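You operate a simulated robot arm through the tools that you are given. There is no shell and no other tool.

The job below is to be done with a simulated robot arm. You get a single attempt, and the scene is never put back.

Task
Pull-test the lug with the blue sleeve at 60 newtons: waste bin if it slips, else the lug tray.
Fine: knob to 0 before the clamp opens.

It is judged by the outcome, as a careful person would: the job done as asked, and still so three seconds after it is handed in. It fails if anything else is knocked over, pushed out of place, dropped, spilled or broken.

Robot
A 7-joint arm with a two-finger parallel gripper, fixed in place. Base frame: the origin is at the foot of the arm, x ahead of it, y to its left, z up; the work surface is at about z = 0.88. Units: m, rad, N and s.
With the tool pointing down near the work surface it reaches from about 0.3 to 0.7 m from the base axis. Its first joint turns from -1.152 to 1.152 rad. Payload 1.57 kg.
Tool frame: the origin (TCP) lies between the finger pads and is the grasp point; the fingertips stand 0.03 m ahead of it; z points along the fingers, y is the line along which they close. Largest opening 0.11 m; finger width 0.024, thickness 0.012; the body of the gripper, 0.048 by 0.112 m, starts 0.078 m behind the TCP.
Orientation is told as [roll, pitch, yaw] about the base's x, y, z axes, in that order, counted from this pose: with the fingers straight down and closing along the base's y, the tool's x points along the base's -x, its y along +y and its z along -z.

Tools
- The arm moves only by the tool nudge_tool. Its argument "targets" is a list of rows, each an object of numbers (a shift or turn left out is 0, a gripper value left out holds the last): "wx", "wy", "wz": the turn, a rotation vector about the base's x, y, z in units of 5 degrees (1.0 is 5 degrees); "tx", "ty", "tz": the shift along the base's x, y, z in units of 30 mm (1.0 is 30 mm); "hand": the gripper command, from -1 (shut) to 1 (fully open), values between in proportion. In form: [{"wx": .., "wy": .., "wz": .., "tx": .., "ty": .., "tz": .., "hand": ..}, ...]. A call has 1 to 20 rows; each row shifts and turns the commanded pose from where the row before left it. A call with a number of a shift or a turn outside -1 to 1 is refused whole. Rows are played at 5 a second. More than 0.05 m and 0.15 rad between two rows, or a gripper value outside its range, and nothing of the call is played. Where a pose cannot be reached the arm comes as near as it can. A force on the tool above 40 N (or 10 N above the force at the start of the call, whichever is more), or a blocked arm, ends the call early, and 0.2 s more pass. Each finger travels about 0.108 m/s and halts on what it meets, pressing with about 35 N; the grip force reading is that of the motor and also rises with nothing between the fingers. The clock runs only during rows and for 0.2 s after the last one: add rows that do not move to give the fingers time. The reply holds the time, the measured pose of the TCP, the force on the tool along the base axes, the opening and the grip force, in the units named above and with some noise, with the torque about the TCP (base axes, N m) and any sound that the robot's microphone picked up.
- Cameras (640 x 400 px; columns grow to the right, rows downward): "scene" is fixed at [0.1483, -0.3759, 1.4081]; the picture's right is [0.90, -0.43, 0.00], its down [-0.23, -0.48, -0.84] and it looks along [0.36, 0.76, -0.54] (base axes); focal length 327 px, centre (320, 200). "wrist" rides on the gripper at [0.07, 0.016, -0.141] in the tool frame; the picture's right is [-0.23, 0.97, 0.00], its down [-0.85, -0.20, -0.48] and it looks along [-0.47, -0.11, 0.88] (tool axes); focal length 222 px, centre (320, 200). There is no depth. A picture from a camera that has moved, and an enlarged one, comes with that camera's place and axes in the base frame and with its lens.
- grab_frame(camera): a new picture of that camera. The clock stands still meanwhile.
- enlarge(camera, box): a new picture of the part [left, top, right, bottom] of that camera's present view, enlarged. The clock stands still meanwhile.
- hand_in(): hands the job in; it is judged then, once.

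Places have to be worked out from the pictures, the camera data and where the tool is seen. Open the gripper and draw the arm clear of the work before you hand the job in, unless the task says otherwise.

The tools are called as a command line: name --argument value ..., lists and objects as JSON in quotes. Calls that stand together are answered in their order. nudge_tool: Moves the arm, as the interface text tells. Its arguments: {"type":"object","properties":{"targets":{"type":"array","items":{"type":"object","properties":{"wx":{"type":"number"},"wy":{"type":"number"},"wz":{"type":"number"},"tx":{"type":"number"},"ty":{"type":"number"},"tz":{"type":"number"},"hand":{"type":"number"}}}}},"required":["targets"]} The other tools are called the same way: grab_frame (camera) takes a picture; enlarge (camera, box) takes an enlarged picture of a part of a camera's view; hand_in () hands the job in.

At the start:

```text
time_s: 0.0
tool_pos: [0.4375, 0.0461, 1.1835]
tool_rot: [-0.001, 0.0, -0.001]
force: [0.3, -1.0, 0.9]
ft_torque: [-0.04, 0.0, 0.0]
finger_gap: 0.11
grasp_force: 0.1
```

scene: 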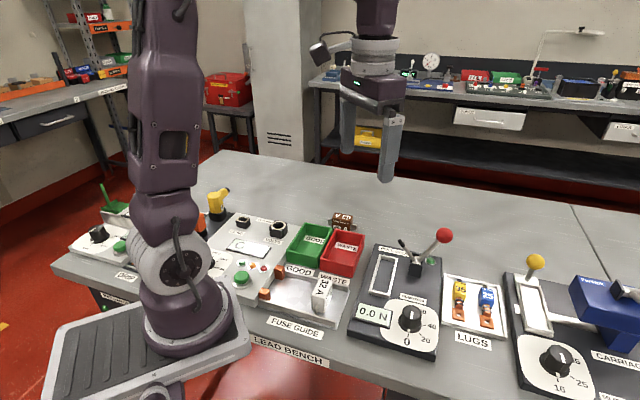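
wrist: 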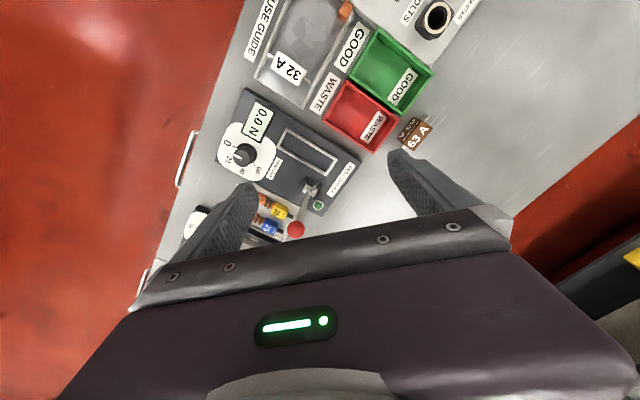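

The scene shows a pull tester with a red-ball lever clamp, a knob and a readout, the lug tray to its right, and green/red bins to its left. I'll enlarge the views to read the details before I move.

enlarge --camera "scene" --box '[340, 220, 520, 370]'

enlarge --camera "scene" --box '[220, 200, 380, 340]'

enlarge --camera "wrist" --box '[170, 60, 450, 260]'

```text
2.67 times, centred on (430, 295) of scene
camera zoom: at [0.1483, -0.3759, 1.4081], right [0.9, -0.43, 0.0], down [-0.23, -0.48, -0.84], along [0.36, 0.76, -0.54], focal length 871 px, centre (27, -53)
```

zoom: 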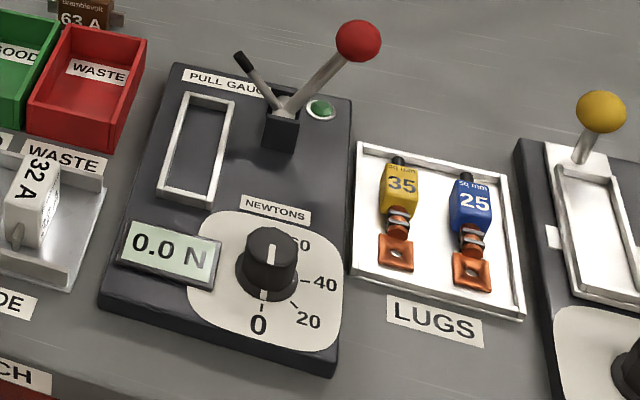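

```text
2.86 times, centred on (300, 270) of scene
camera zoom: at [0.1483, -0.3759, 1.4081], right [0.9, -0.43, 0.0], down [-0.23, -0.48, -0.84], along [0.36, 0.76, -0.54], focal length 933 px, centre (377, 0)
```

zoom: 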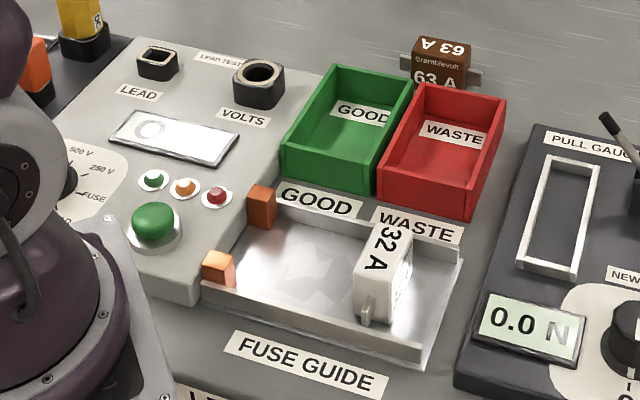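

```text
2.00 times, centred on (310, 160) of wrist
camera zoom: at [0.3681, 0.0629, 1.3247], right [0.23, 0.97, 0.0], down [0.85, -0.2, 0.48], along [0.47, -0.11, -0.88], focal length 444 px, centre (340, 280)
```

zoom: 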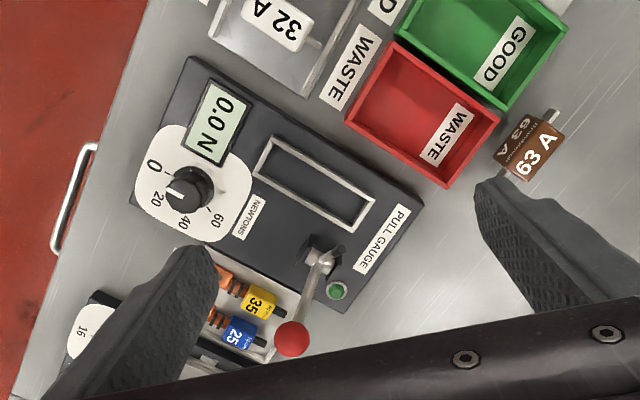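

The gauge and lug tray appear to be turned about 45° in the base frame: knob near (0.455, -0.10, 0.93), blue lug near (0.633, -0.119, 0.90). I'll zoom in further on the nest, lever and lugs.

enlarge --camera "scene" --box '[370, 225, 460, 281]'

enlarge --camera "scene" --box '[430, 265, 520, 321]'

enlarge --camera "wrist" --box '[260, 110, 370, 180]'

enlarge --camera "wrist" --box '[250, 170, 360, 240]'

enlarge --camera "scene" --box '[345, 285, 455, 360]'

```text
7.11 times, centred on (415, 253) of scene
camera zoom: at [0.1483, -0.3759, 1.4081], right [0.9, -0.43, 0.0], down [-0.23, -0.48, -0.84], along [0.36, 0.76, -0.54], focal length 2323 px, centre (-356, -177)
```

zoom: 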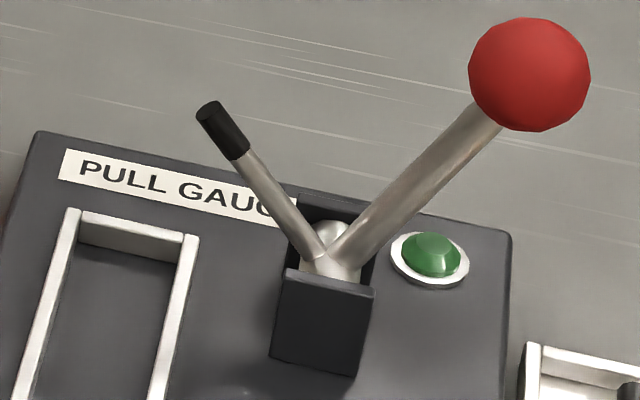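

```text
7.11 times, centred on (475, 293) of scene
camera zoom: at [0.1483, -0.3759, 1.4081], right [0.9, -0.43, 0.0], down [-0.23, -0.48, -0.84], along [0.36, 0.76, -0.54], focal length 2323 px, centre (-782, -461)
```

zoom: 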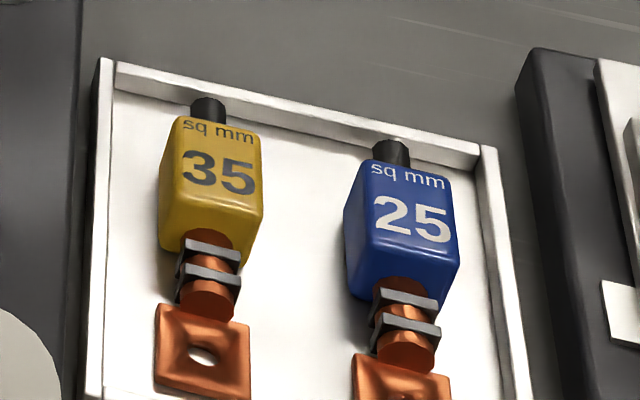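

```text
5.71 times, centred on (315, 145) of wrist
camera zoom: at [0.3681, 0.0629, 1.3247], right [0.23, 0.97, 0.0], down [0.85, -0.2, 0.48], along [0.47, -0.11, -0.88], focal length 1269 px, centre (349, 514)
```

zoom: 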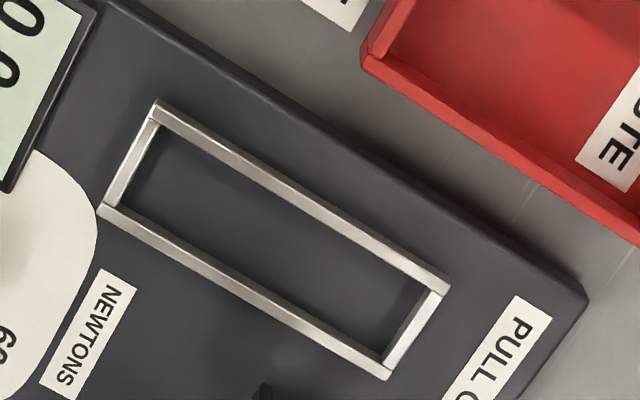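

```text
5.71 times, centred on (305, 205) of wrist
camera zoom: at [0.3681, 0.0629, 1.3247], right [0.23, 0.97, 0.0], down [0.85, -0.2, 0.48], along [0.47, -0.11, -0.88], focal length 1269 px, centre (406, 171)
```

zoom: 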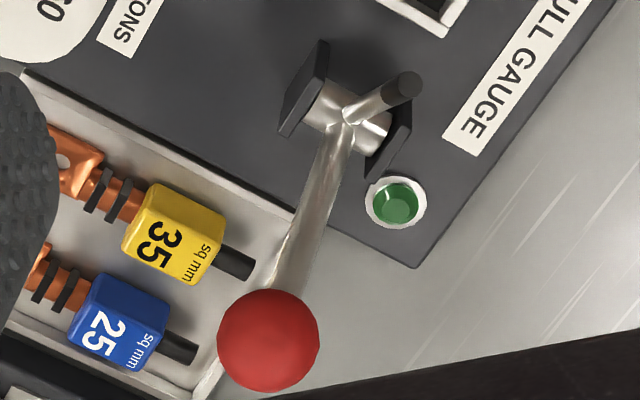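

```text
5.33 times, centred on (400, 322) of scene
camera zoom: at [0.1483, -0.3759, 1.4081], right [0.9, -0.43, 0.0], down [-0.23, -0.48, -0.84], along [0.36, 0.76, -0.54], focal length 1742 px, centre (-107, -453)
```

zoom: 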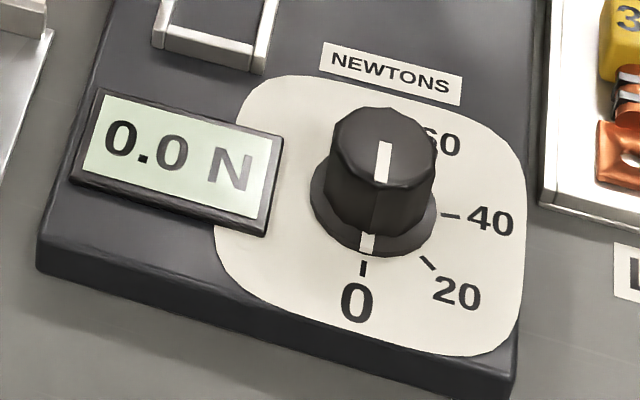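

Both views agree: nest centre is about (0.486, 0.011), its long axis runs along (0.707, 0.707), and the red ball is about (0.58, -0.03, 1.01). I'll turn the tool 45° to line up with the gauge and move above the lug tray, staying high, for a closer look.

nudge_tool --targets '[{"tx": 0.6, "ty": -0.6, "wz": 1, "hand": 1}, {"tx": 0.6, "ty": -0.6, "wz": 1}, {"tx": 0.6, "ty": -0.6, "wz": 1}, {"tx": 0.6, "ty": -0.6, "wz": 1}, {"tx": 0.6, "ty": -0.6, "wz": 1}, {"tx": 0.6, "ty": -0.6, "wz": 1}, {"tx": 0.6, "ty": -0.6, "wz": 1}, {"tx": 0.6, "ty": -0.6, "wz": 1}, {"tx": 0.6, "ty": -0.6, "wz": 1}, {}, {}]'

grab_frame --camera "wrist"

```text
time_s: 2.4
tool_pos: [0.5959, -0.1168, 1.1844]
tool_rot: [0.0, -0.001, 0.786]
force: [0.3, -0.5, 0.1]
ft_torque: [-0.01, 0.02, 0.0]
finger_gap: 0.1101
grasp_force: 0.0
```

```text
taken
camera wrist: at [0.536, -0.155, 1.3256], right [-0.53, 0.85, 0.0], down [0.75, 0.46, 0.48], along [0.41, 0.25, -0.88], focal length 222 px, centre (320, 200)
```

wrist: 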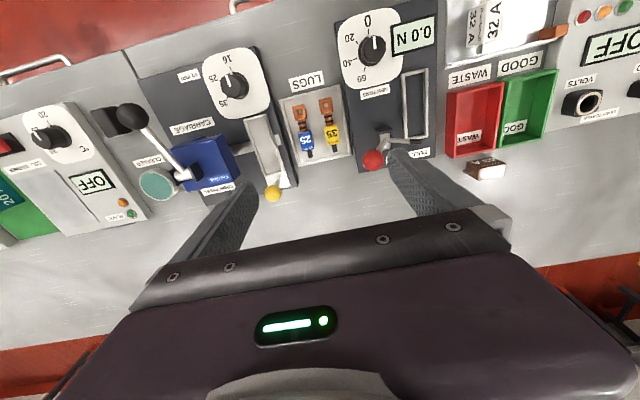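

The tool is at the right yaw now. I'll enlarge the tray, gauge and bin regions to fix positions and the bench angle.

enlarge --camera "wrist" --box '[270, 70, 370, 170]'

enlarge --camera "wrist" --box '[330, 0, 450, 180]'

enlarge --camera "wrist" --box '[430, 50, 570, 190]'

```text
4.00 times, centred on (320, 120) of wrist
camera zoom: at [0.536, -0.155, 1.3256], right [-0.53, 0.85, 0.0], down [0.75, 0.46, 0.48], along [0.41, 0.25, -0.88], focal length 888 px, centre (320, 520)
```

zoom: 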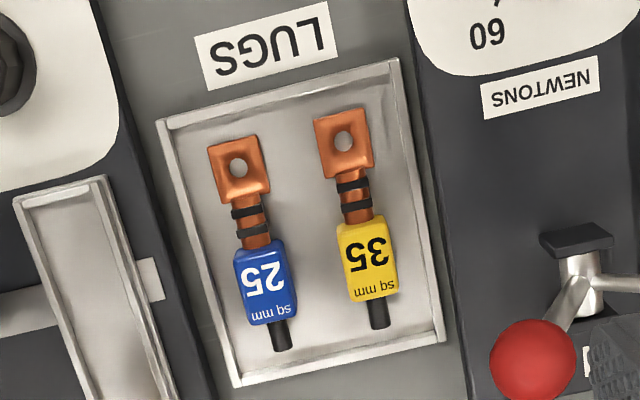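

```text
2.22 times, centred on (390, 90) of wrist
camera zoom: at [0.536, -0.155, 1.3256], right [-0.53, 0.85, 0.0], down [0.75, 0.46, 0.48], along [0.41, 0.25, -0.88], focal length 494 px, centre (164, 444)
```

zoom: 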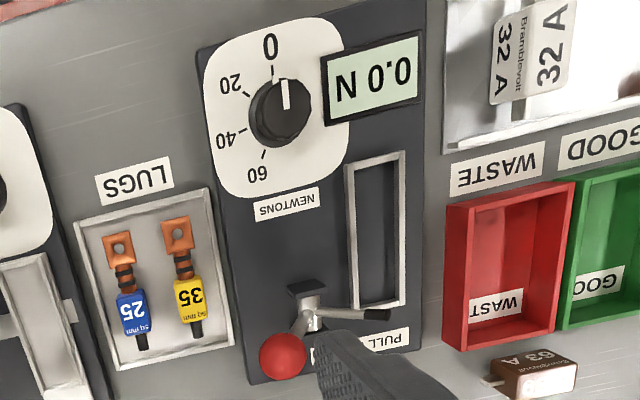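

```text
2.86 times, centred on (500, 120) of wrist
camera zoom: at [0.536, -0.155, 1.3256], right [-0.53, 0.85, 0.0], down [0.75, 0.46, 0.48], along [0.41, 0.25, -0.88], focal length 635 px, centre (-194, 429)
```

zoom: 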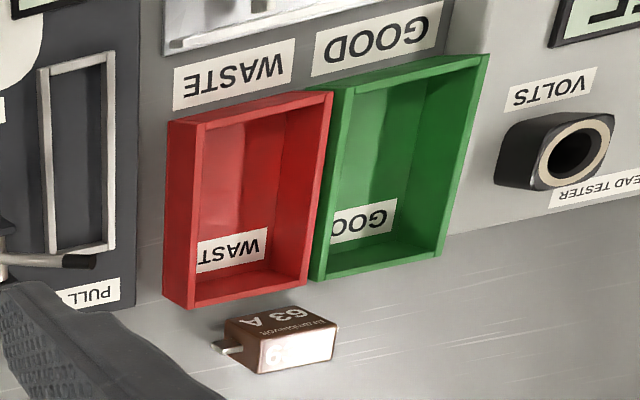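

The tray sits square to the tool (u along the lug, r across). In that frame the blue lug spans u 0.301–0.401 at r≈0.537, with its sleeve centred at u≈0.3635, i.e. base (0.636, -0.122). I'll come over it at a safe height with the fingers partly closed for a closer look.

nudge_tool --targets '[{"tx": 0.68, "ty": -0.09, "hand": 0.0}, {"tx": 0.67, "ty": -0.09}, {"tz": -1}, {"tz": -1}, {"tz": -1}, {"tz": -1}, {"tz": -0.8}, {}, {}]'

grab_frame --camera "wrist"

enlarge --camera "wrist" --box '[240, 80, 400, 230]'

grab_frame --camera "scene"

```text
time_s: 4.4
tool_pos: [0.5953, -0.1182, 1.0403]
tool_rot: [-0.001, -0.001, 0.785]
force: [0.5, 0.8, -0.4]
ft_torque: [-0.01, 0.03, 0.0]
finger_gap: 0.055
grasp_force: 0.0
out of reach, approached as far as the arm can: row 1, 2
```

```text
taken
camera wrist: at [0.536, -0.1555, 1.1818], right [-0.53, 0.85, 0.0], down [0.75, 0.46, 0.48], along [0.41, 0.25, -0.88], focal length 222 px, centre (320, 200)
```

wrist: 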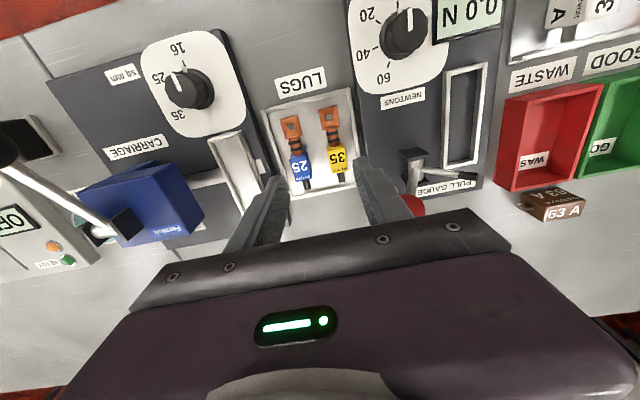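

```text
2.67 times, centred on (320, 155) of wrist
camera zoom: at [0.536, -0.1555, 1.1818], right [-0.53, 0.85, 0.0], down [0.75, 0.46, 0.48], along [0.41, 0.25, -0.88], focal length 592 px, centre (320, 320)
```

zoom: 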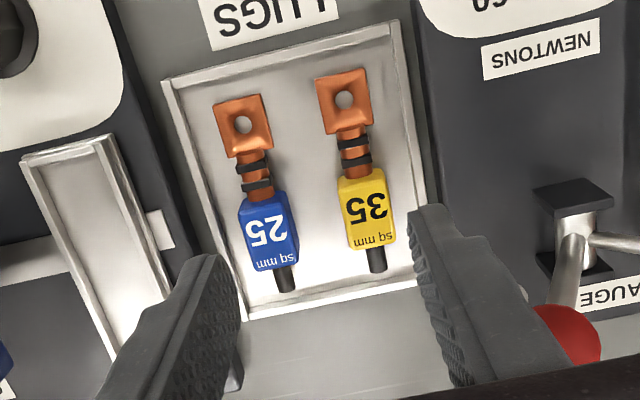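

```text
taken
```

scene: 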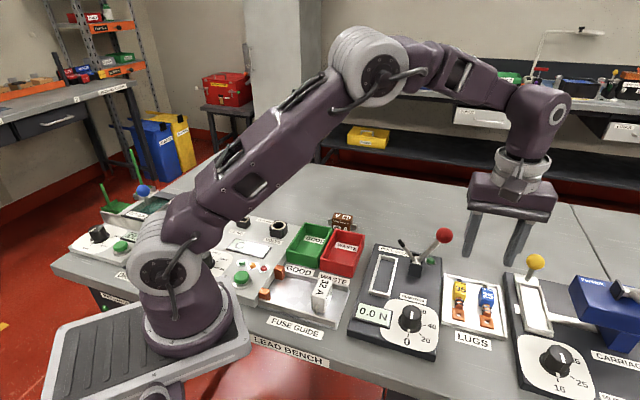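

The readings show the first sideways rows were out of reach at that height, and the TCP is now at (0.595, -0.118, 1.04). The sleeve top triangulates to z≈0.905. Before descending I want the tray rim height, so I'll zoom in tightly.

enlarge --camera "scene" --box '[465, 275, 515, 340]'

enlarge --camera "wrist" --box '[265, 90, 325, 150]'

enlarge --camera "scene" --box '[435, 265, 485, 330]'

```text
6.15 times, centred on (490, 308) of scene
camera zoom: at [0.1483, -0.3759, 1.4081], right [0.9, -0.43, 0.0], down [-0.23, -0.48, -0.84], along [0.36, 0.76, -0.54], focal length 2010 px, centre (-726, -462)
```

zoom: 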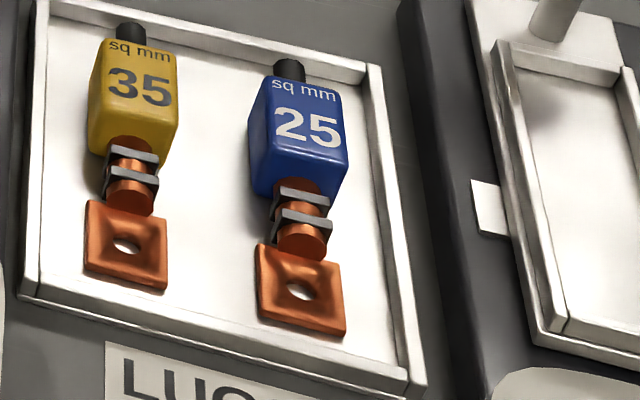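

```text
6.67 times, centred on (295, 120) of wrist
camera zoom: at [0.536, -0.1555, 1.1818], right [-0.53, 0.85, 0.0], down [0.75, 0.46, 0.48], along [0.41, 0.25, -0.88], focal length 1481 px, centre (487, 733)
```

zoom: 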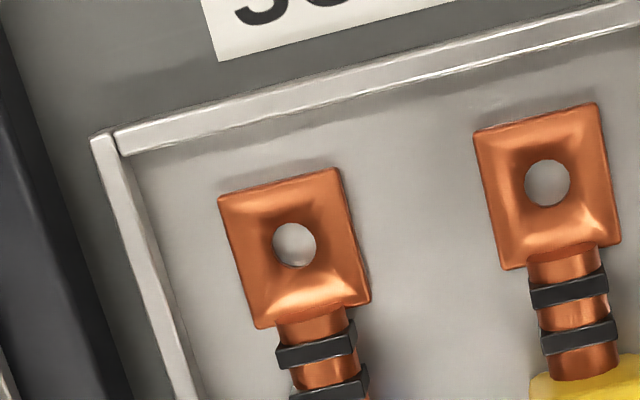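

```text
6.15 times, centred on (460, 298) of scene
camera zoom: at [0.1483, -0.3759, 1.4081], right [0.9, -0.43, 0.0], down [-0.23, -0.48, -0.84], along [0.36, 0.76, -0.54], focal length 2010 px, centre (-542, -400)
```

zoom: 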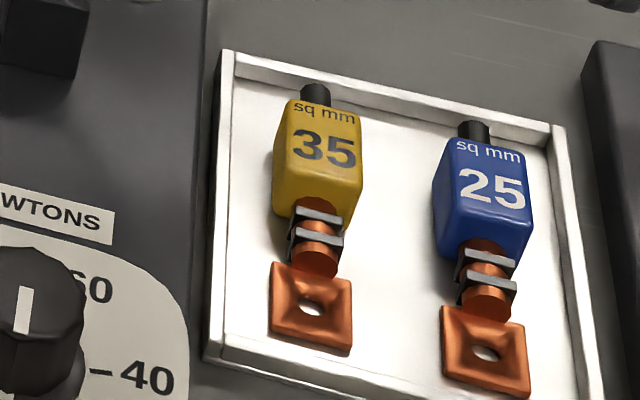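

Rim looks only about 6 mm above the tray floor (z≈0.89), so fingertips at z≈0.895 will clear it and still take about 10 mm of sleeve. At this lower height I'll try moving over the blue sleeve again, with the opening set to 40 mm.

nudge_tool --targets '[{"tx": 0.7, "ty": -0.07, "hand": -0.27}, {"tx": 0.67, "ty": -0.07}, {"tz": -0.7}, {}, {}]'

grab_frame --camera "wrist"

enlarge --camera "wrist" --box '[260, 120, 380, 220]'

```text
time_s: 5.6
tool_pos: [0.6378, -0.1192, 1.0205]
tool_rot: [-0.001, -0.001, 0.785]
force: [0.1, 0.2, -0.2]
ft_torque: [0.0, 0.01, 0.0]
finger_gap: 0.0403
grasp_force: 0.1
```

```text
taken
camera wrist: at [0.5769, -0.1579, 1.1612], right [-0.53, 0.85, 0.0], down [0.75, 0.46, 0.48], along [0.41, 0.25, -0.88], focal length 222 px, centre (320, 200)
```

wrist: 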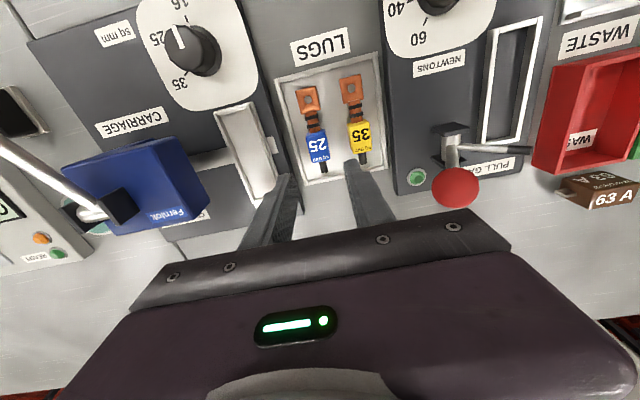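

```text
4.00 times, centred on (320, 170) of wrist
camera zoom: at [0.5769, -0.1579, 1.1612], right [-0.53, 0.85, 0.0], down [0.75, 0.46, 0.48], along [0.41, 0.25, -0.88], focal length 888 px, centre (320, 320)
```

zoom: 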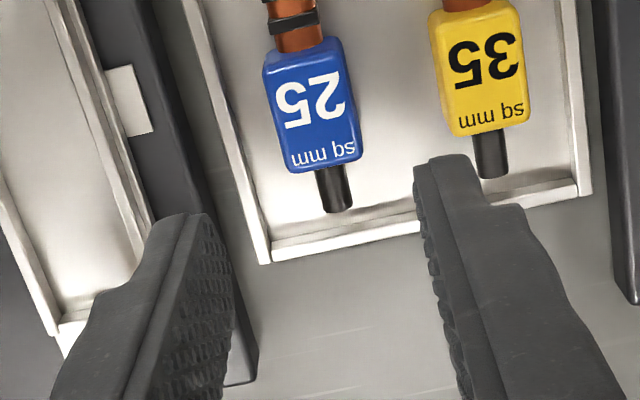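

The closer view confirms the sleeve at u 0.348–0.381, r 0.526–0.549 (centre about 0.364, 0.537). I'll line up there, a little toward the barrel end to leave room for the presser arm later, and descend to just above the sleeve for a check.

nudge_tool --targets '[{"tx": -0.11, "ty": -0.18}, {"tz": -0.8}, {"tz": -0.8}, {"tz": -0.85}, {}, {}]'

enlarge --camera "wrist" --box '[260, 120, 400, 240]'

enlarge --camera "scene" --box '[430, 220, 560, 340]'

```text
time_s: 7.0
tool_pos: [0.6355, -0.1281, 0.947]
tool_rot: [-0.001, 0.0, 0.786]
force: [0.3, -0.3, -0.4]
ft_torque: [-0.04, 0.0, -0.03]
finger_gap: 0.0401
grasp_force: 0.1
```

```text
3.33 times, centred on (330, 180) of wrist
camera zoom: at [0.5749, -0.165, 1.0874], right [-0.53, 0.85, 0.0], down [0.75, 0.46, 0.48], along [0.41, 0.25, -0.88], focal length 740 px, centre (287, 267)
```

zoom: 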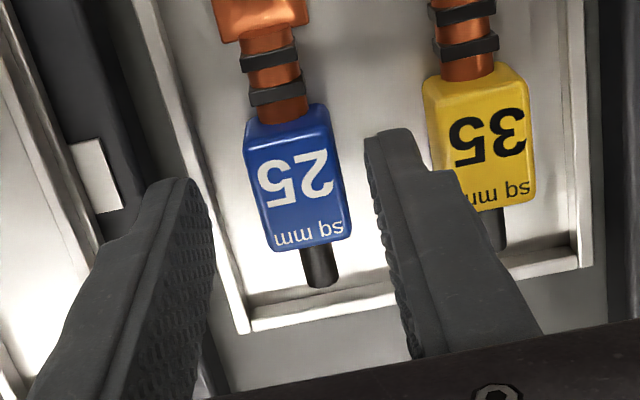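

```text
3.33 times, centred on (495, 280) of scene
camera zoom: at [0.1483, -0.3759, 1.4081], right [0.9, -0.43, 0.0], down [-0.23, -0.48, -0.84], along [0.36, 0.76, -0.54], focal length 1089 px, centre (-263, -67)
```

zoom: 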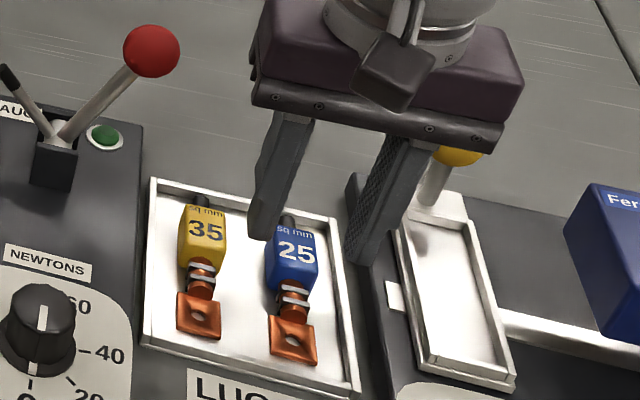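

Fingertips are at z≈0.917, straddling the blue sleeve, with the inner finger clear between blue and yellow. I'll trim 1.5 mm sideways and lower to tip z≈0.895, watching the force.

nudge_tool --targets '[{"tx": -0.035, "ty": 0.035, "tz": -0.3}, {"tz": -0.25}, {"tz": -0.18}, {}, {}]'

enlarge --camera "wrist" --box '[260, 120, 400, 240]'

enlarge --camera "scene" --box '[455, 260, 525, 330]'

```text
time_s: 8.2
tool_pos: [0.6338, -0.1261, 0.9241]
tool_rot: [0.001, 0.001, 0.785]
force: [-0.9, 0.8, 0.8]
ft_torque: [-0.02, -0.02, -0.02]
finger_gap: 0.0403
grasp_force: 0.1
```

```text
3.33 times, centred on (330, 180) of wrist
camera zoom: at [0.574, -0.1643, 1.0651], right [-0.53, 0.85, 0.0], down [0.75, 0.46, 0.48], along [0.41, 0.25, -0.88], focal length 740 px, centre (287, 267)
```

zoom: 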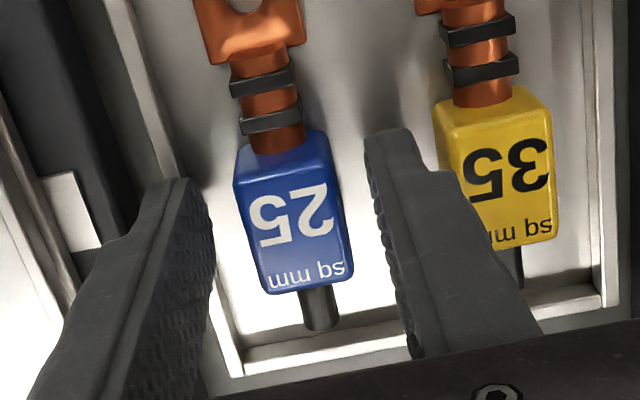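

```text
5.71 times, centred on (490, 295) of scene
camera zoom: at [0.1483, -0.3759, 1.4081], right [0.9, -0.43, 0.0], down [-0.23, -0.48, -0.84], along [0.36, 0.76, -0.54], focal length 1867 px, centre (-651, -343)
```

zoom: 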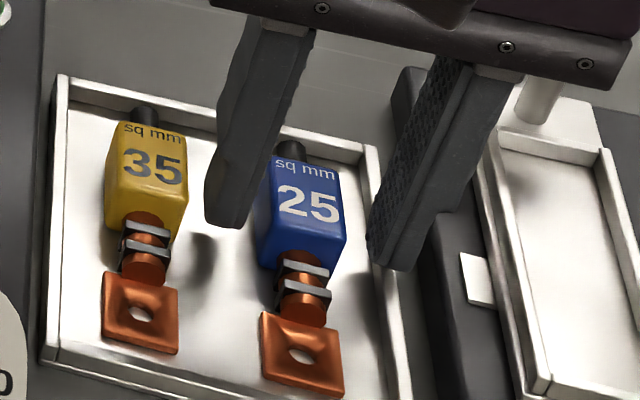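

No contact, and both fingers bracket the sleeve above the rim. Closing the gripper now.

nudge_tool --targets '[{"hand": -1}, {}, {}, {}]'

enlarge --camera "wrist" --box '[260, 120, 400, 240]'

enlarge --camera "scene" --box '[455, 260, 525, 330]'

```text
time_s: 9.2
tool_pos: [0.6339, -0.1252, 0.9242]
tool_rot: [0.002, 0.0, 0.783]
force: [0.5, 0.1, -0.3]
ft_torque: [0.0, -0.01, 0.01]
finger_gap: 0.023
grasp_force: 35.2
```

```text
3.33 times, centred on (330, 180) of wrist
camera zoom: at [0.574, -0.1643, 1.0652], right [-0.53, 0.85, 0.0], down [0.75, 0.46, 0.48], along [0.41, 0.25, -0.88], focal length 740 px, centre (287, 267)
```

zoom: 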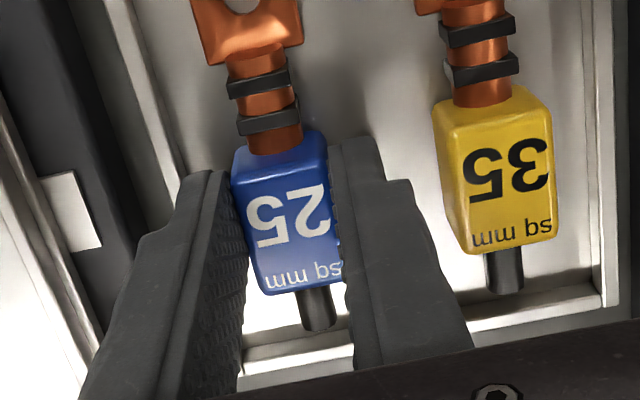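

```text
5.71 times, centred on (490, 295) of scene
camera zoom: at [0.1483, -0.3759, 1.4081], right [0.9, -0.43, 0.0], down [-0.23, -0.48, -0.84], along [0.36, 0.76, -0.54], focal length 1867 px, centre (-651, -343)
```

zoom: 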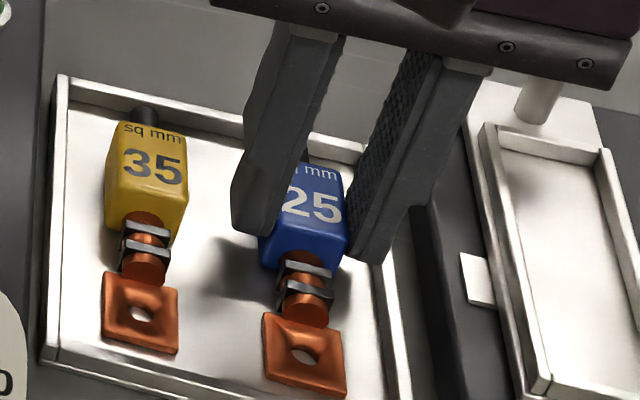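

The gripper holds the sleeve (gap 23 mm, 35 N). I'll lift straight up and check that the lug comes with it.

nudge_tool --targets '[{"tz": 0.4}, {"tz": 0.7}, {"tz": 0.8}, {"tz": 0.8}, {"tz": 0.8}, {"tz": 0.7}, {}]'

grab_frame --camera "wrist"

grab_frame --camera "scene"

```text
time_s: 10.8
tool_pos: [0.6333, -0.1255, 1.0498]
tool_rot: [0.001, 0.0, 0.785]
force: [0.5, -0.2, -0.1]
ft_torque: [0.0, 0.01, 0.02]
finger_gap: 0.0233
grasp_force: 35.0
```

```text
taken
camera wrist: at [0.5735, -0.1644, 1.1906], right [-0.53, 0.85, 0.0], down [0.75, 0.46, 0.48], along [0.41, 0.25, -0.88], focal length 222 px, centre (320, 200)
```

wrist: 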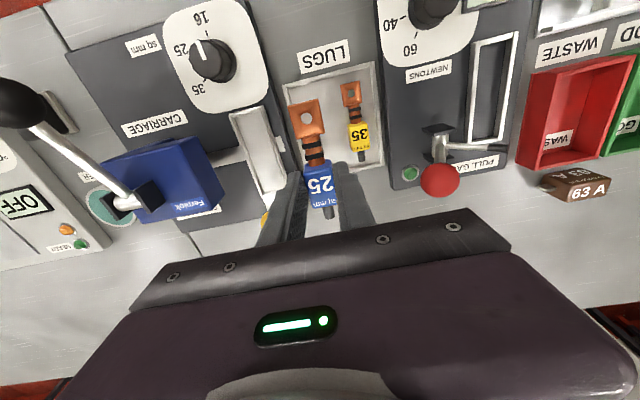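

```text
taken
```

scene: 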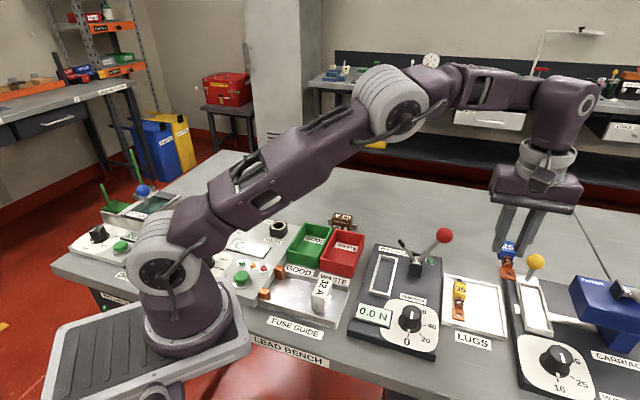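

The blue lug is held squarely. I'll travel around the front of the red ball lever (lower u) to a spot short of the nest, then look at the nest.

nudge_tool --targets '[{"tx": -0.7, "ty": -0.7}, {"tx": -0.7, "ty": -0.7}, {"tx": -0.8, "ty": 0.8}, {"tx": -0.8, "ty": 0.8}, {"tx": -0.8, "ty": 0.8}, {"tx": -0.8, "ty": 0.8}, {"tx": -0.8, "ty": 0.8}, {"tx": -0.74, "ty": 0.74}, {}, {}]'

grab_frame --camera "wrist"

enlarge --camera "wrist" --box '[200, 60, 420, 240]'

enlarge --camera "scene" --box '[340, 180, 480, 320]'

```text
time_s: 13.0
tool_pos: [0.4497, -0.024, 1.0505]
tool_rot: [0.0, 0.001, 0.783]
force: [0.0, -0.3, 0.3]
ft_torque: [0.0, -0.01, 0.02]
finger_gap: 0.0232
grasp_force: 35.0
```

```text
taken
camera wrist: at [0.3894, -0.062, 1.1924], right [-0.53, 0.85, 0.0], down [0.75, 0.46, 0.48], along [0.41, 0.25, -0.88], focal length 222 px, centre (320, 200)
```

wrist: 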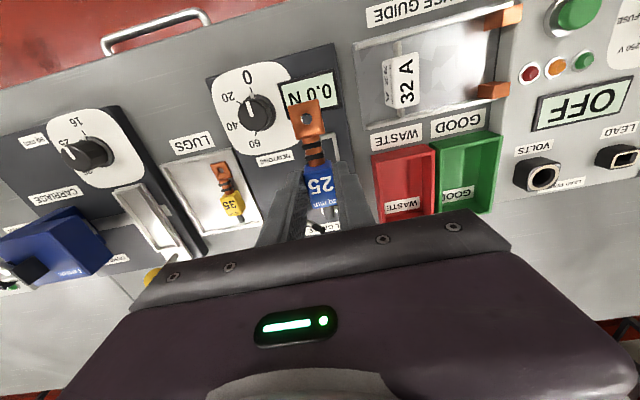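

```text
2.22 times, centred on (310, 150) of wrist
camera zoom: at [0.3894, -0.062, 1.1924], right [-0.53, 0.85, 0.0], down [0.75, 0.46, 0.48], along [0.41, 0.25, -0.88], focal length 494 px, centre (342, 311)
```

zoom: 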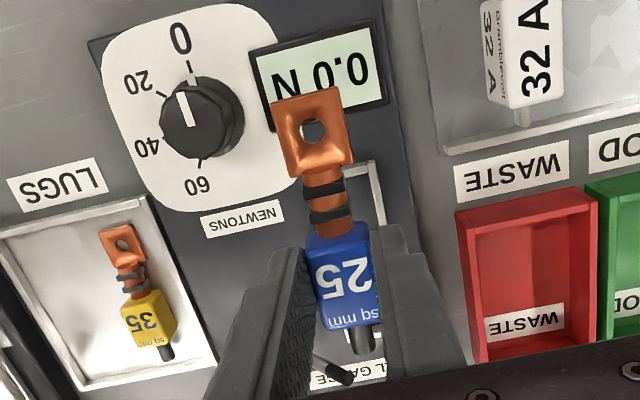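

```text
2.86 times, centred on (410, 250) of scene
camera zoom: at [0.1483, -0.3759, 1.4081], right [0.9, -0.43, 0.0], down [-0.23, -0.48, -0.84], along [0.36, 0.76, -0.54], focal length 933 px, centre (63, 57)
```

zoom: 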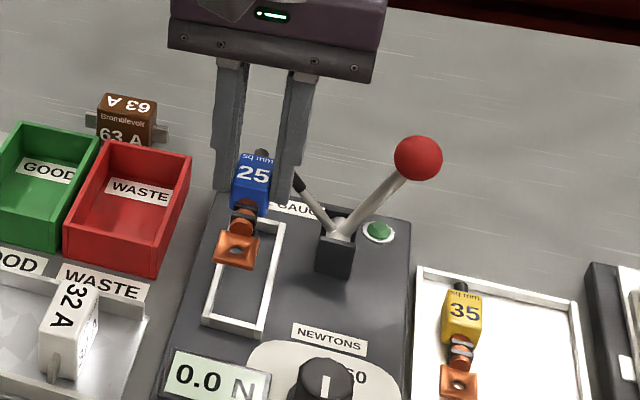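

The lug is now over the front part of the nest, but it hides the nest from the wrist camera. I'll slide 65 mm to the right of the nest to get an unobstructed view of its corners.

nudge_tool --targets '[{"tx": 0.76, "ty": -0.76}, {"tx": 0.76, "ty": -0.76}, {}, {}]'

enlarge --camera "wrist" --box '[330, 60, 470, 220]'

enlarge --camera "scene" --box '[360, 240, 410, 300]'

```text
time_s: 14.0
tool_pos: [0.4975, -0.0693, 1.0483]
tool_rot: [-0.001, 0.001, 0.787]
force: [0.5, 0.0, -0.6]
ft_torque: [-0.03, 0.01, 0.02]
finger_gap: 0.0231
grasp_force: 34.9
```

```text
2.50 times, centred on (400, 140) of wrist
camera zoom: at [0.4369, -0.1081, 1.1896], right [-0.53, 0.85, 0.0], down [0.75, 0.46, 0.48], along [0.41, 0.25, -0.88], focal length 555 px, centre (120, 350)
```

zoom: 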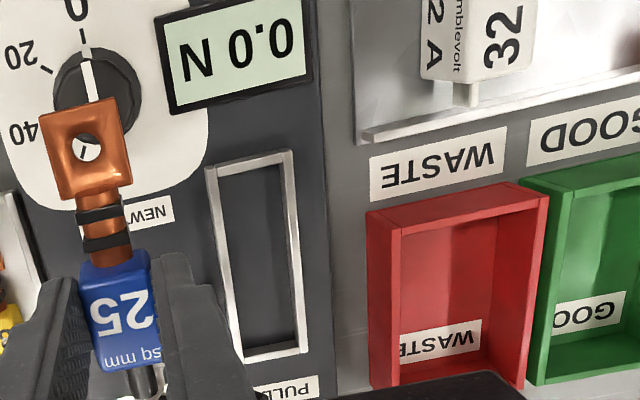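

```text
6.67 times, centred on (385, 270) of scene
camera zoom: at [0.1483, -0.3759, 1.4081], right [0.9, -0.43, 0.0], down [-0.23, -0.48, -0.84], along [0.36, 0.76, -0.54], focal length 2178 px, centre (-113, -267)
```

zoom: 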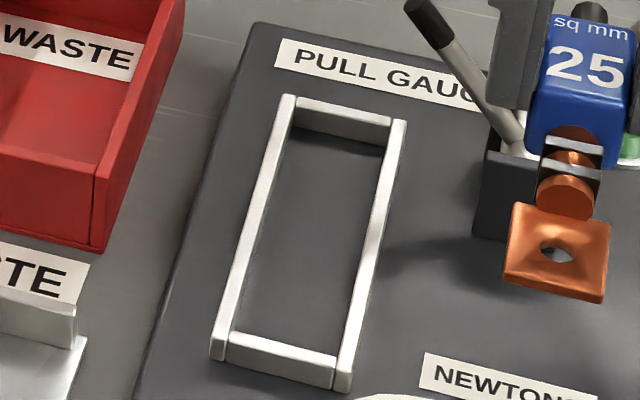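

I have a clear view of the nest: walls are about 8–9 mm high, and it spans roughly u 0.293–0.401, r 0.316–0.355. The fit along u is close, so I'll zoom in tighter to measure nest and lug lengths accurately.

enlarge --camera "wrist" --box '[370, 110, 470, 210]'

enlarge --camera "scene" --box '[364, 248, 400, 280]'

enlarge --camera "scene" --box '[364, 276, 400, 308]'

enlarge --camera "wrist" --box '[320, 90, 400, 230]'

```text
4.00 times, centred on (420, 160) of wrist
camera zoom: at [0.4369, -0.1081, 1.1896], right [-0.53, 0.85, 0.0], down [0.75, 0.46, 0.48], along [0.41, 0.25, -0.88], focal length 888 px, centre (-80, 360)
```

zoom: 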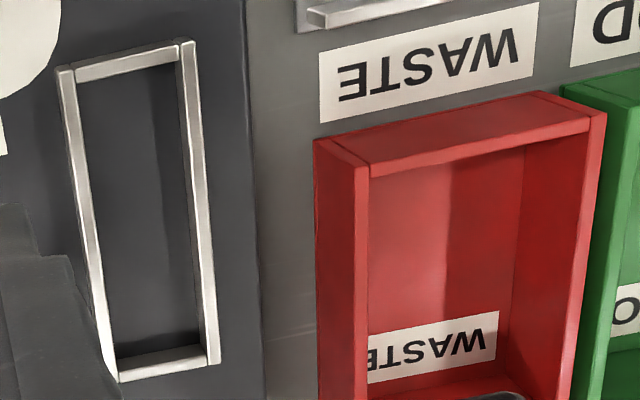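

```text
12.50 times, centred on (382, 264) of scene
camera zoom: at [0.1483, -0.3759, 1.4081], right [0.9, -0.43, 0.0], down [-0.23, -0.48, -0.84], along [0.36, 0.76, -0.54], focal length 4084 px, centre (-455, -600)
```

zoom: 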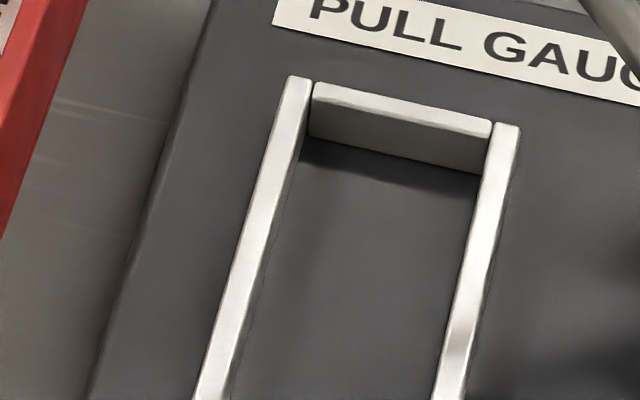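

```text
12.50 times, centred on (382, 292) of scene
camera zoom: at [0.1483, -0.3759, 1.4081], right [0.9, -0.43, 0.0], down [-0.23, -0.48, -0.84], along [0.36, 0.76, -0.54], focal length 4084 px, centre (-455, -950)
```

zoom: 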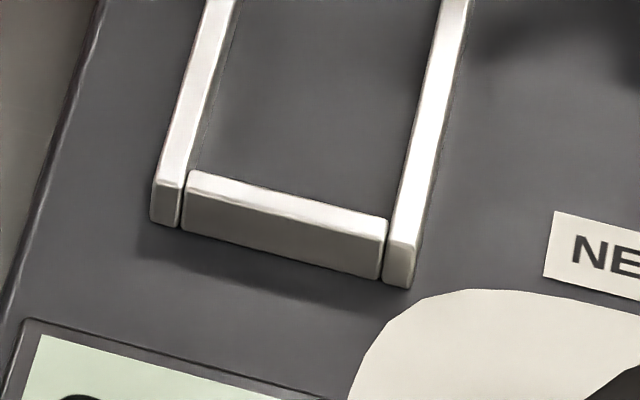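

```text
2.86 times, centred on (360, 160) of wrist
camera zoom: at [0.4369, -0.1081, 1.1896], right [-0.53, 0.85, 0.0], down [0.75, 0.46, 0.48], along [0.41, 0.25, -0.88], focal length 635 px, centre (206, 314)
```

zoom: 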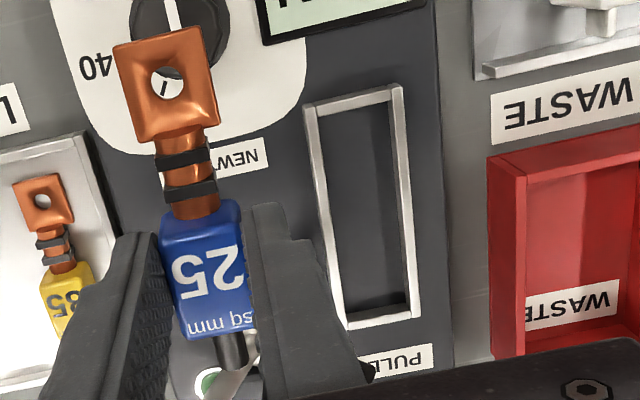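

Measured in the same frame, the nest interior is about 102 × 33 mm, centred near u≈0.348, r≈0.334. The lug is about 99 mm long with its centre 8.5 mm behind the TCP, so TCP should go to u≈0.3565, r≈0.335. I'll go there high, then lower partway and compare the views.

nudge_tool --targets '[{"tx": -0.78, "ty": 0.78}, {"tx": -0.77, "ty": 0.77}, {"tx": 0.63, "ty": 0.63}, {"tx": 0.63, "ty": 0.63}, {}, {"tz": -0.7}, {"tz": -0.7}, {"tz": -0.6}, {}, {}]'

enlarge --camera "wrist" --box '[240, 60, 400, 240]'

enlarge --camera "scene" --box '[355, 220, 445, 310]'

```text
time_s: 16.2
tool_pos: [0.4849, 0.0132, 0.9908]
tool_rot: [0.001, 0.0, 0.786]
force: [-0.7, 0.3, -0.9]
ft_torque: [-0.01, 0.01, 0.0]
finger_gap: 0.0233
grasp_force: 34.5
```

```text
2.22 times, centred on (320, 150) of wrist
camera zoom: at [0.4252, -0.0247, 1.1317], right [-0.53, 0.85, 0.0], down [0.75, 0.46, 0.48], along [0.41, 0.25, -0.88], focal length 494 px, centre (320, 311)
```

zoom: 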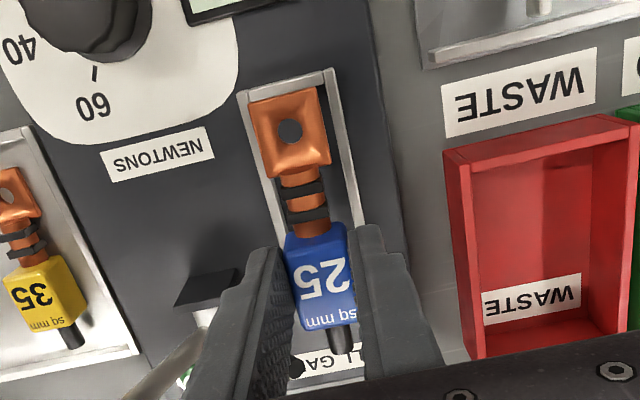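

```text
4.44 times, centred on (400, 265) of scene
camera zoom: at [0.1483, -0.3759, 1.4081], right [0.9, -0.43, 0.0], down [-0.23, -0.48, -0.84], along [0.36, 0.76, -0.54], focal length 1452 px, centre (-36, -89)
```

zoom: 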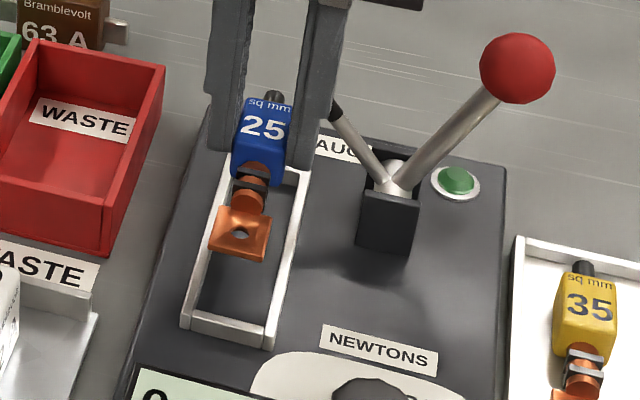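

Laterally the lug and nest agree within 1 mm, but the TCP reads u≈0.353, about 3 mm short of target. I'll shift +3 mm along u, lower to just above the rim, and inspect both ends.

nudge_tool --targets '[{"tx": 0.075, "ty": 0.075}, {"tz": -0.4}, {"tz": -0.3}, {}, {}]'

enlarge --camera "wrist" --box '[250, 70, 370, 170]'

enlarge --camera "wrist" --box '[260, 140, 380, 240]'

enlarge --camera "scene" --box '[370, 230, 430, 305]'

```text
time_s: 17.4
tool_pos: [0.4868, 0.0153, 0.9699]
tool_rot: [-0.001, 0.0, 0.786]
force: [-0.1, -0.1, 0.2]
ft_torque: [0.03, -0.01, -0.02]
finger_gap: 0.0232
grasp_force: 34.7
```

```text
4.00 times, centred on (310, 120) of wrist
camera zoom: at [0.4272, -0.0227, 1.1103], right [-0.53, 0.85, 0.0], down [0.75, 0.46, 0.48], along [0.41, 0.25, -0.88], focal length 888 px, centre (360, 520)
```

zoom: 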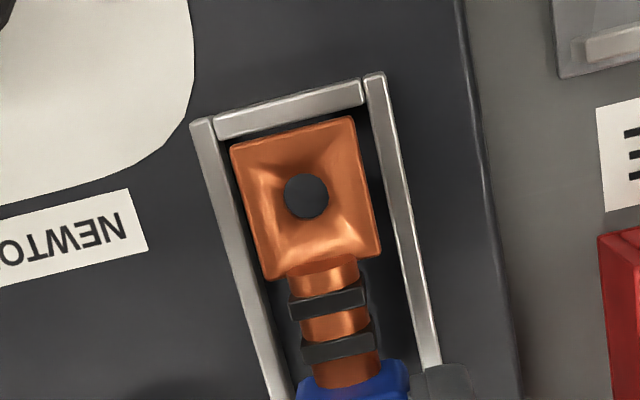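

```text
4.00 times, centred on (320, 190) of wrist
camera zoom: at [0.4272, -0.0227, 1.1103], right [-0.53, 0.85, 0.0], down [0.75, 0.46, 0.48], along [0.41, 0.25, -0.88], focal length 888 px, centre (320, 240)
```

zoom: 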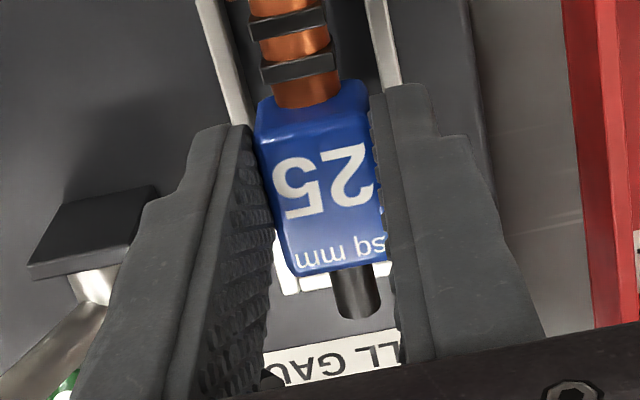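

```text
5.33 times, centred on (400, 268) of scene
camera zoom: at [0.1483, -0.3759, 1.4081], right [0.9, -0.43, 0.0], down [-0.23, -0.48, -0.84], along [0.36, 0.76, -0.54], focal length 1742 px, centre (-107, -160)
```

zoom: 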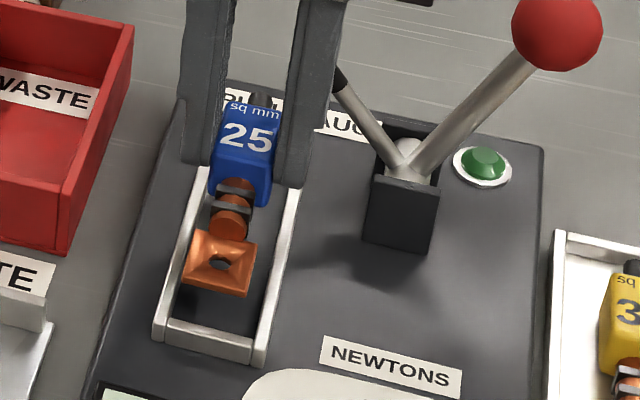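

From the zooms: ring front edge u≈0.2986 against the inner front wall 0.298, and stub end ≈0.396 against the inner back wall 0.400. So about +2 mm in u and +1 mm in r centres it. I'll make that trim and lower gently into the nest mouth.

nudge_tool --targets '[{"tx": 0.07, "ty": 0.023}, {}, {"tz": -0.25}, {"tz": -0.2}, {}, {}]'

enlarge --camera "wrist" --box '[250, 70, 370, 170]'

enlarge --camera "wrist" --box '[260, 140, 380, 240]'

enlarge --camera "scene" --box '[370, 240, 420, 300]'

```text
time_s: 18.8
tool_pos: [0.4909, 0.0174, 0.955]
tool_rot: [0.0, 0.0, 0.785]
force: [0.6, -0.3, -1.1]
ft_torque: [-0.01, 0.0, 0.03]
finger_gap: 0.0232
grasp_force: 34.9
```

```text
4.00 times, centred on (310, 120) of wrist
camera zoom: at [0.4301, -0.0211, 1.0964], right [-0.53, 0.85, 0.0], down [0.75, 0.46, 0.48], along [0.41, 0.25, -0.88], focal length 888 px, centre (360, 520)
```

zoom: 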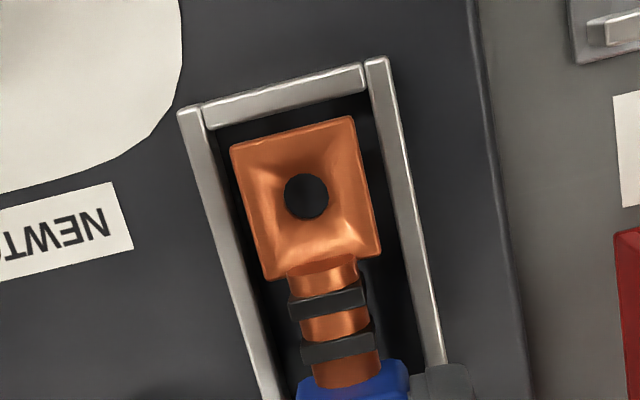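

```text
4.00 times, centred on (320, 190) of wrist
camera zoom: at [0.4301, -0.0211, 1.0964], right [-0.53, 0.85, 0.0], down [0.75, 0.46, 0.48], along [0.41, 0.25, -0.88], focal length 888 px, centre (320, 240)
```

zoom: 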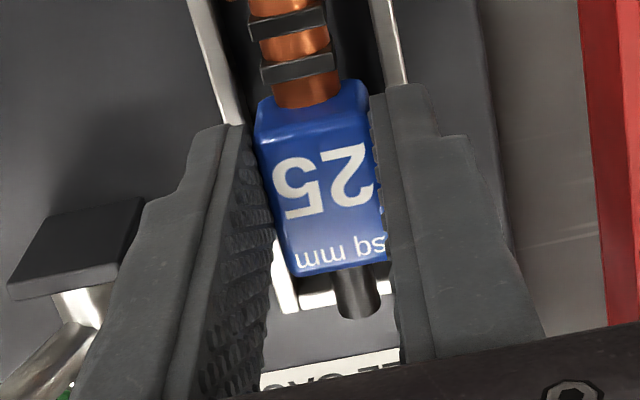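

```text
6.67 times, centred on (395, 270) of scene
camera zoom: at [0.1483, -0.3759, 1.4081], right [0.9, -0.43, 0.0], down [-0.23, -0.48, -0.84], along [0.36, 0.76, -0.54], focal length 2178 px, centre (-180, -267)
```

zoom: 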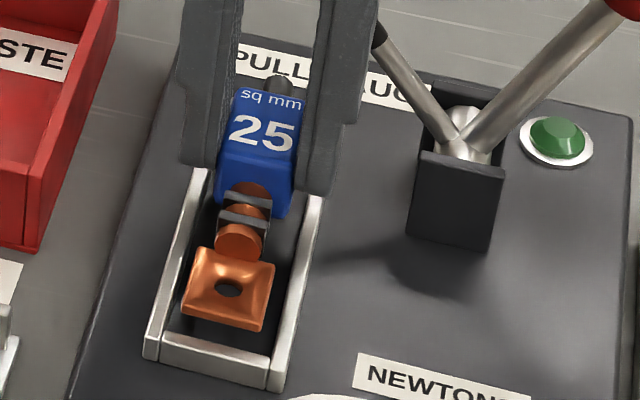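

Front gap is now ~3.5 mm and rear ~0, so I overshot slightly; a 2 mm shift back in u centres it. Then I'll lower 5 mm while watching force.

nudge_tool --targets '[{"tx": -0.047, "ty": -0.047}, {}, {"tz": -0.1}, {"tz": -0.07}, {}, {}]'

enlarge --camera "wrist" --box '[250, 70, 370, 170]'

enlarge --camera "wrist" --box '[260, 140, 380, 240]'

enlarge --camera "scene" --box '[370, 240, 420, 300]'

```text
time_s: 20.2
tool_pos: [0.4867, 0.0144, 0.9498]
tool_rot: [0.001, -0.001, 0.785]
force: [-0.3, -0.2, -1.8]
ft_torque: [0.0, -0.04, -0.01]
finger_gap: 0.0231
grasp_force: 34.9
```

```text
4.00 times, centred on (310, 120) of wrist
camera zoom: at [0.4279, -0.0239, 1.0922], right [-0.53, 0.85, 0.0], down [0.75, 0.46, 0.48], along [0.41, 0.25, -0.88], focal length 888 px, centre (360, 520)
```

zoom: 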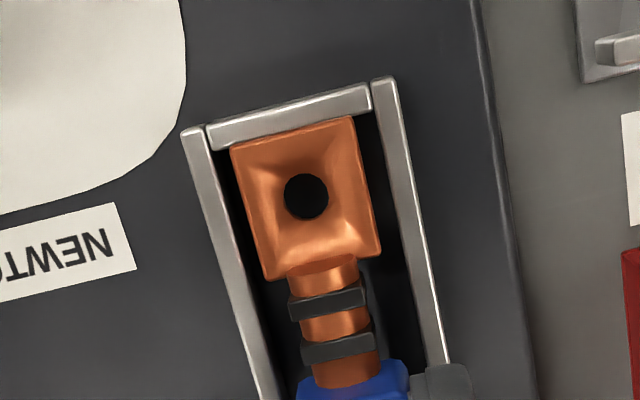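

```text
4.00 times, centred on (320, 190) of wrist
camera zoom: at [0.4279, -0.0239, 1.0922], right [-0.53, 0.85, 0.0], down [0.75, 0.46, 0.48], along [0.41, 0.25, -0.88], focal length 888 px, centre (320, 240)
```

zoom: 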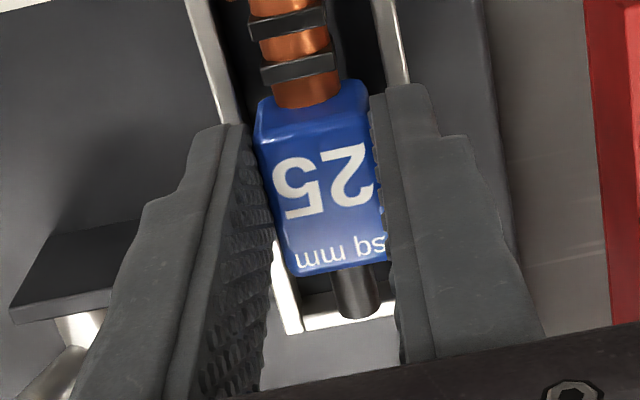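

```text
6.67 times, centred on (395, 270) of scene
camera zoom: at [0.1483, -0.3759, 1.4081], right [0.9, -0.43, 0.0], down [-0.23, -0.48, -0.84], along [0.36, 0.76, -0.54], focal length 2178 px, centre (-180, -267)
```

zoom: 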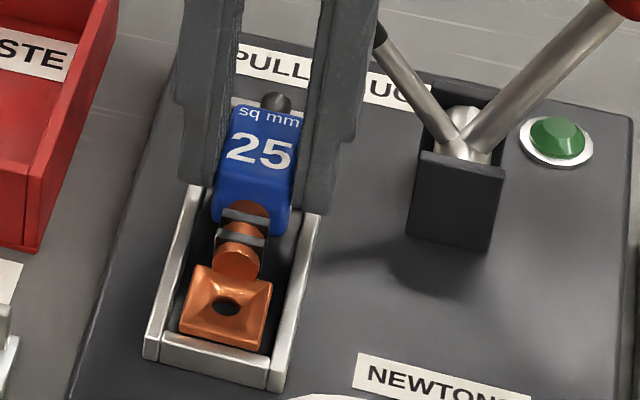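

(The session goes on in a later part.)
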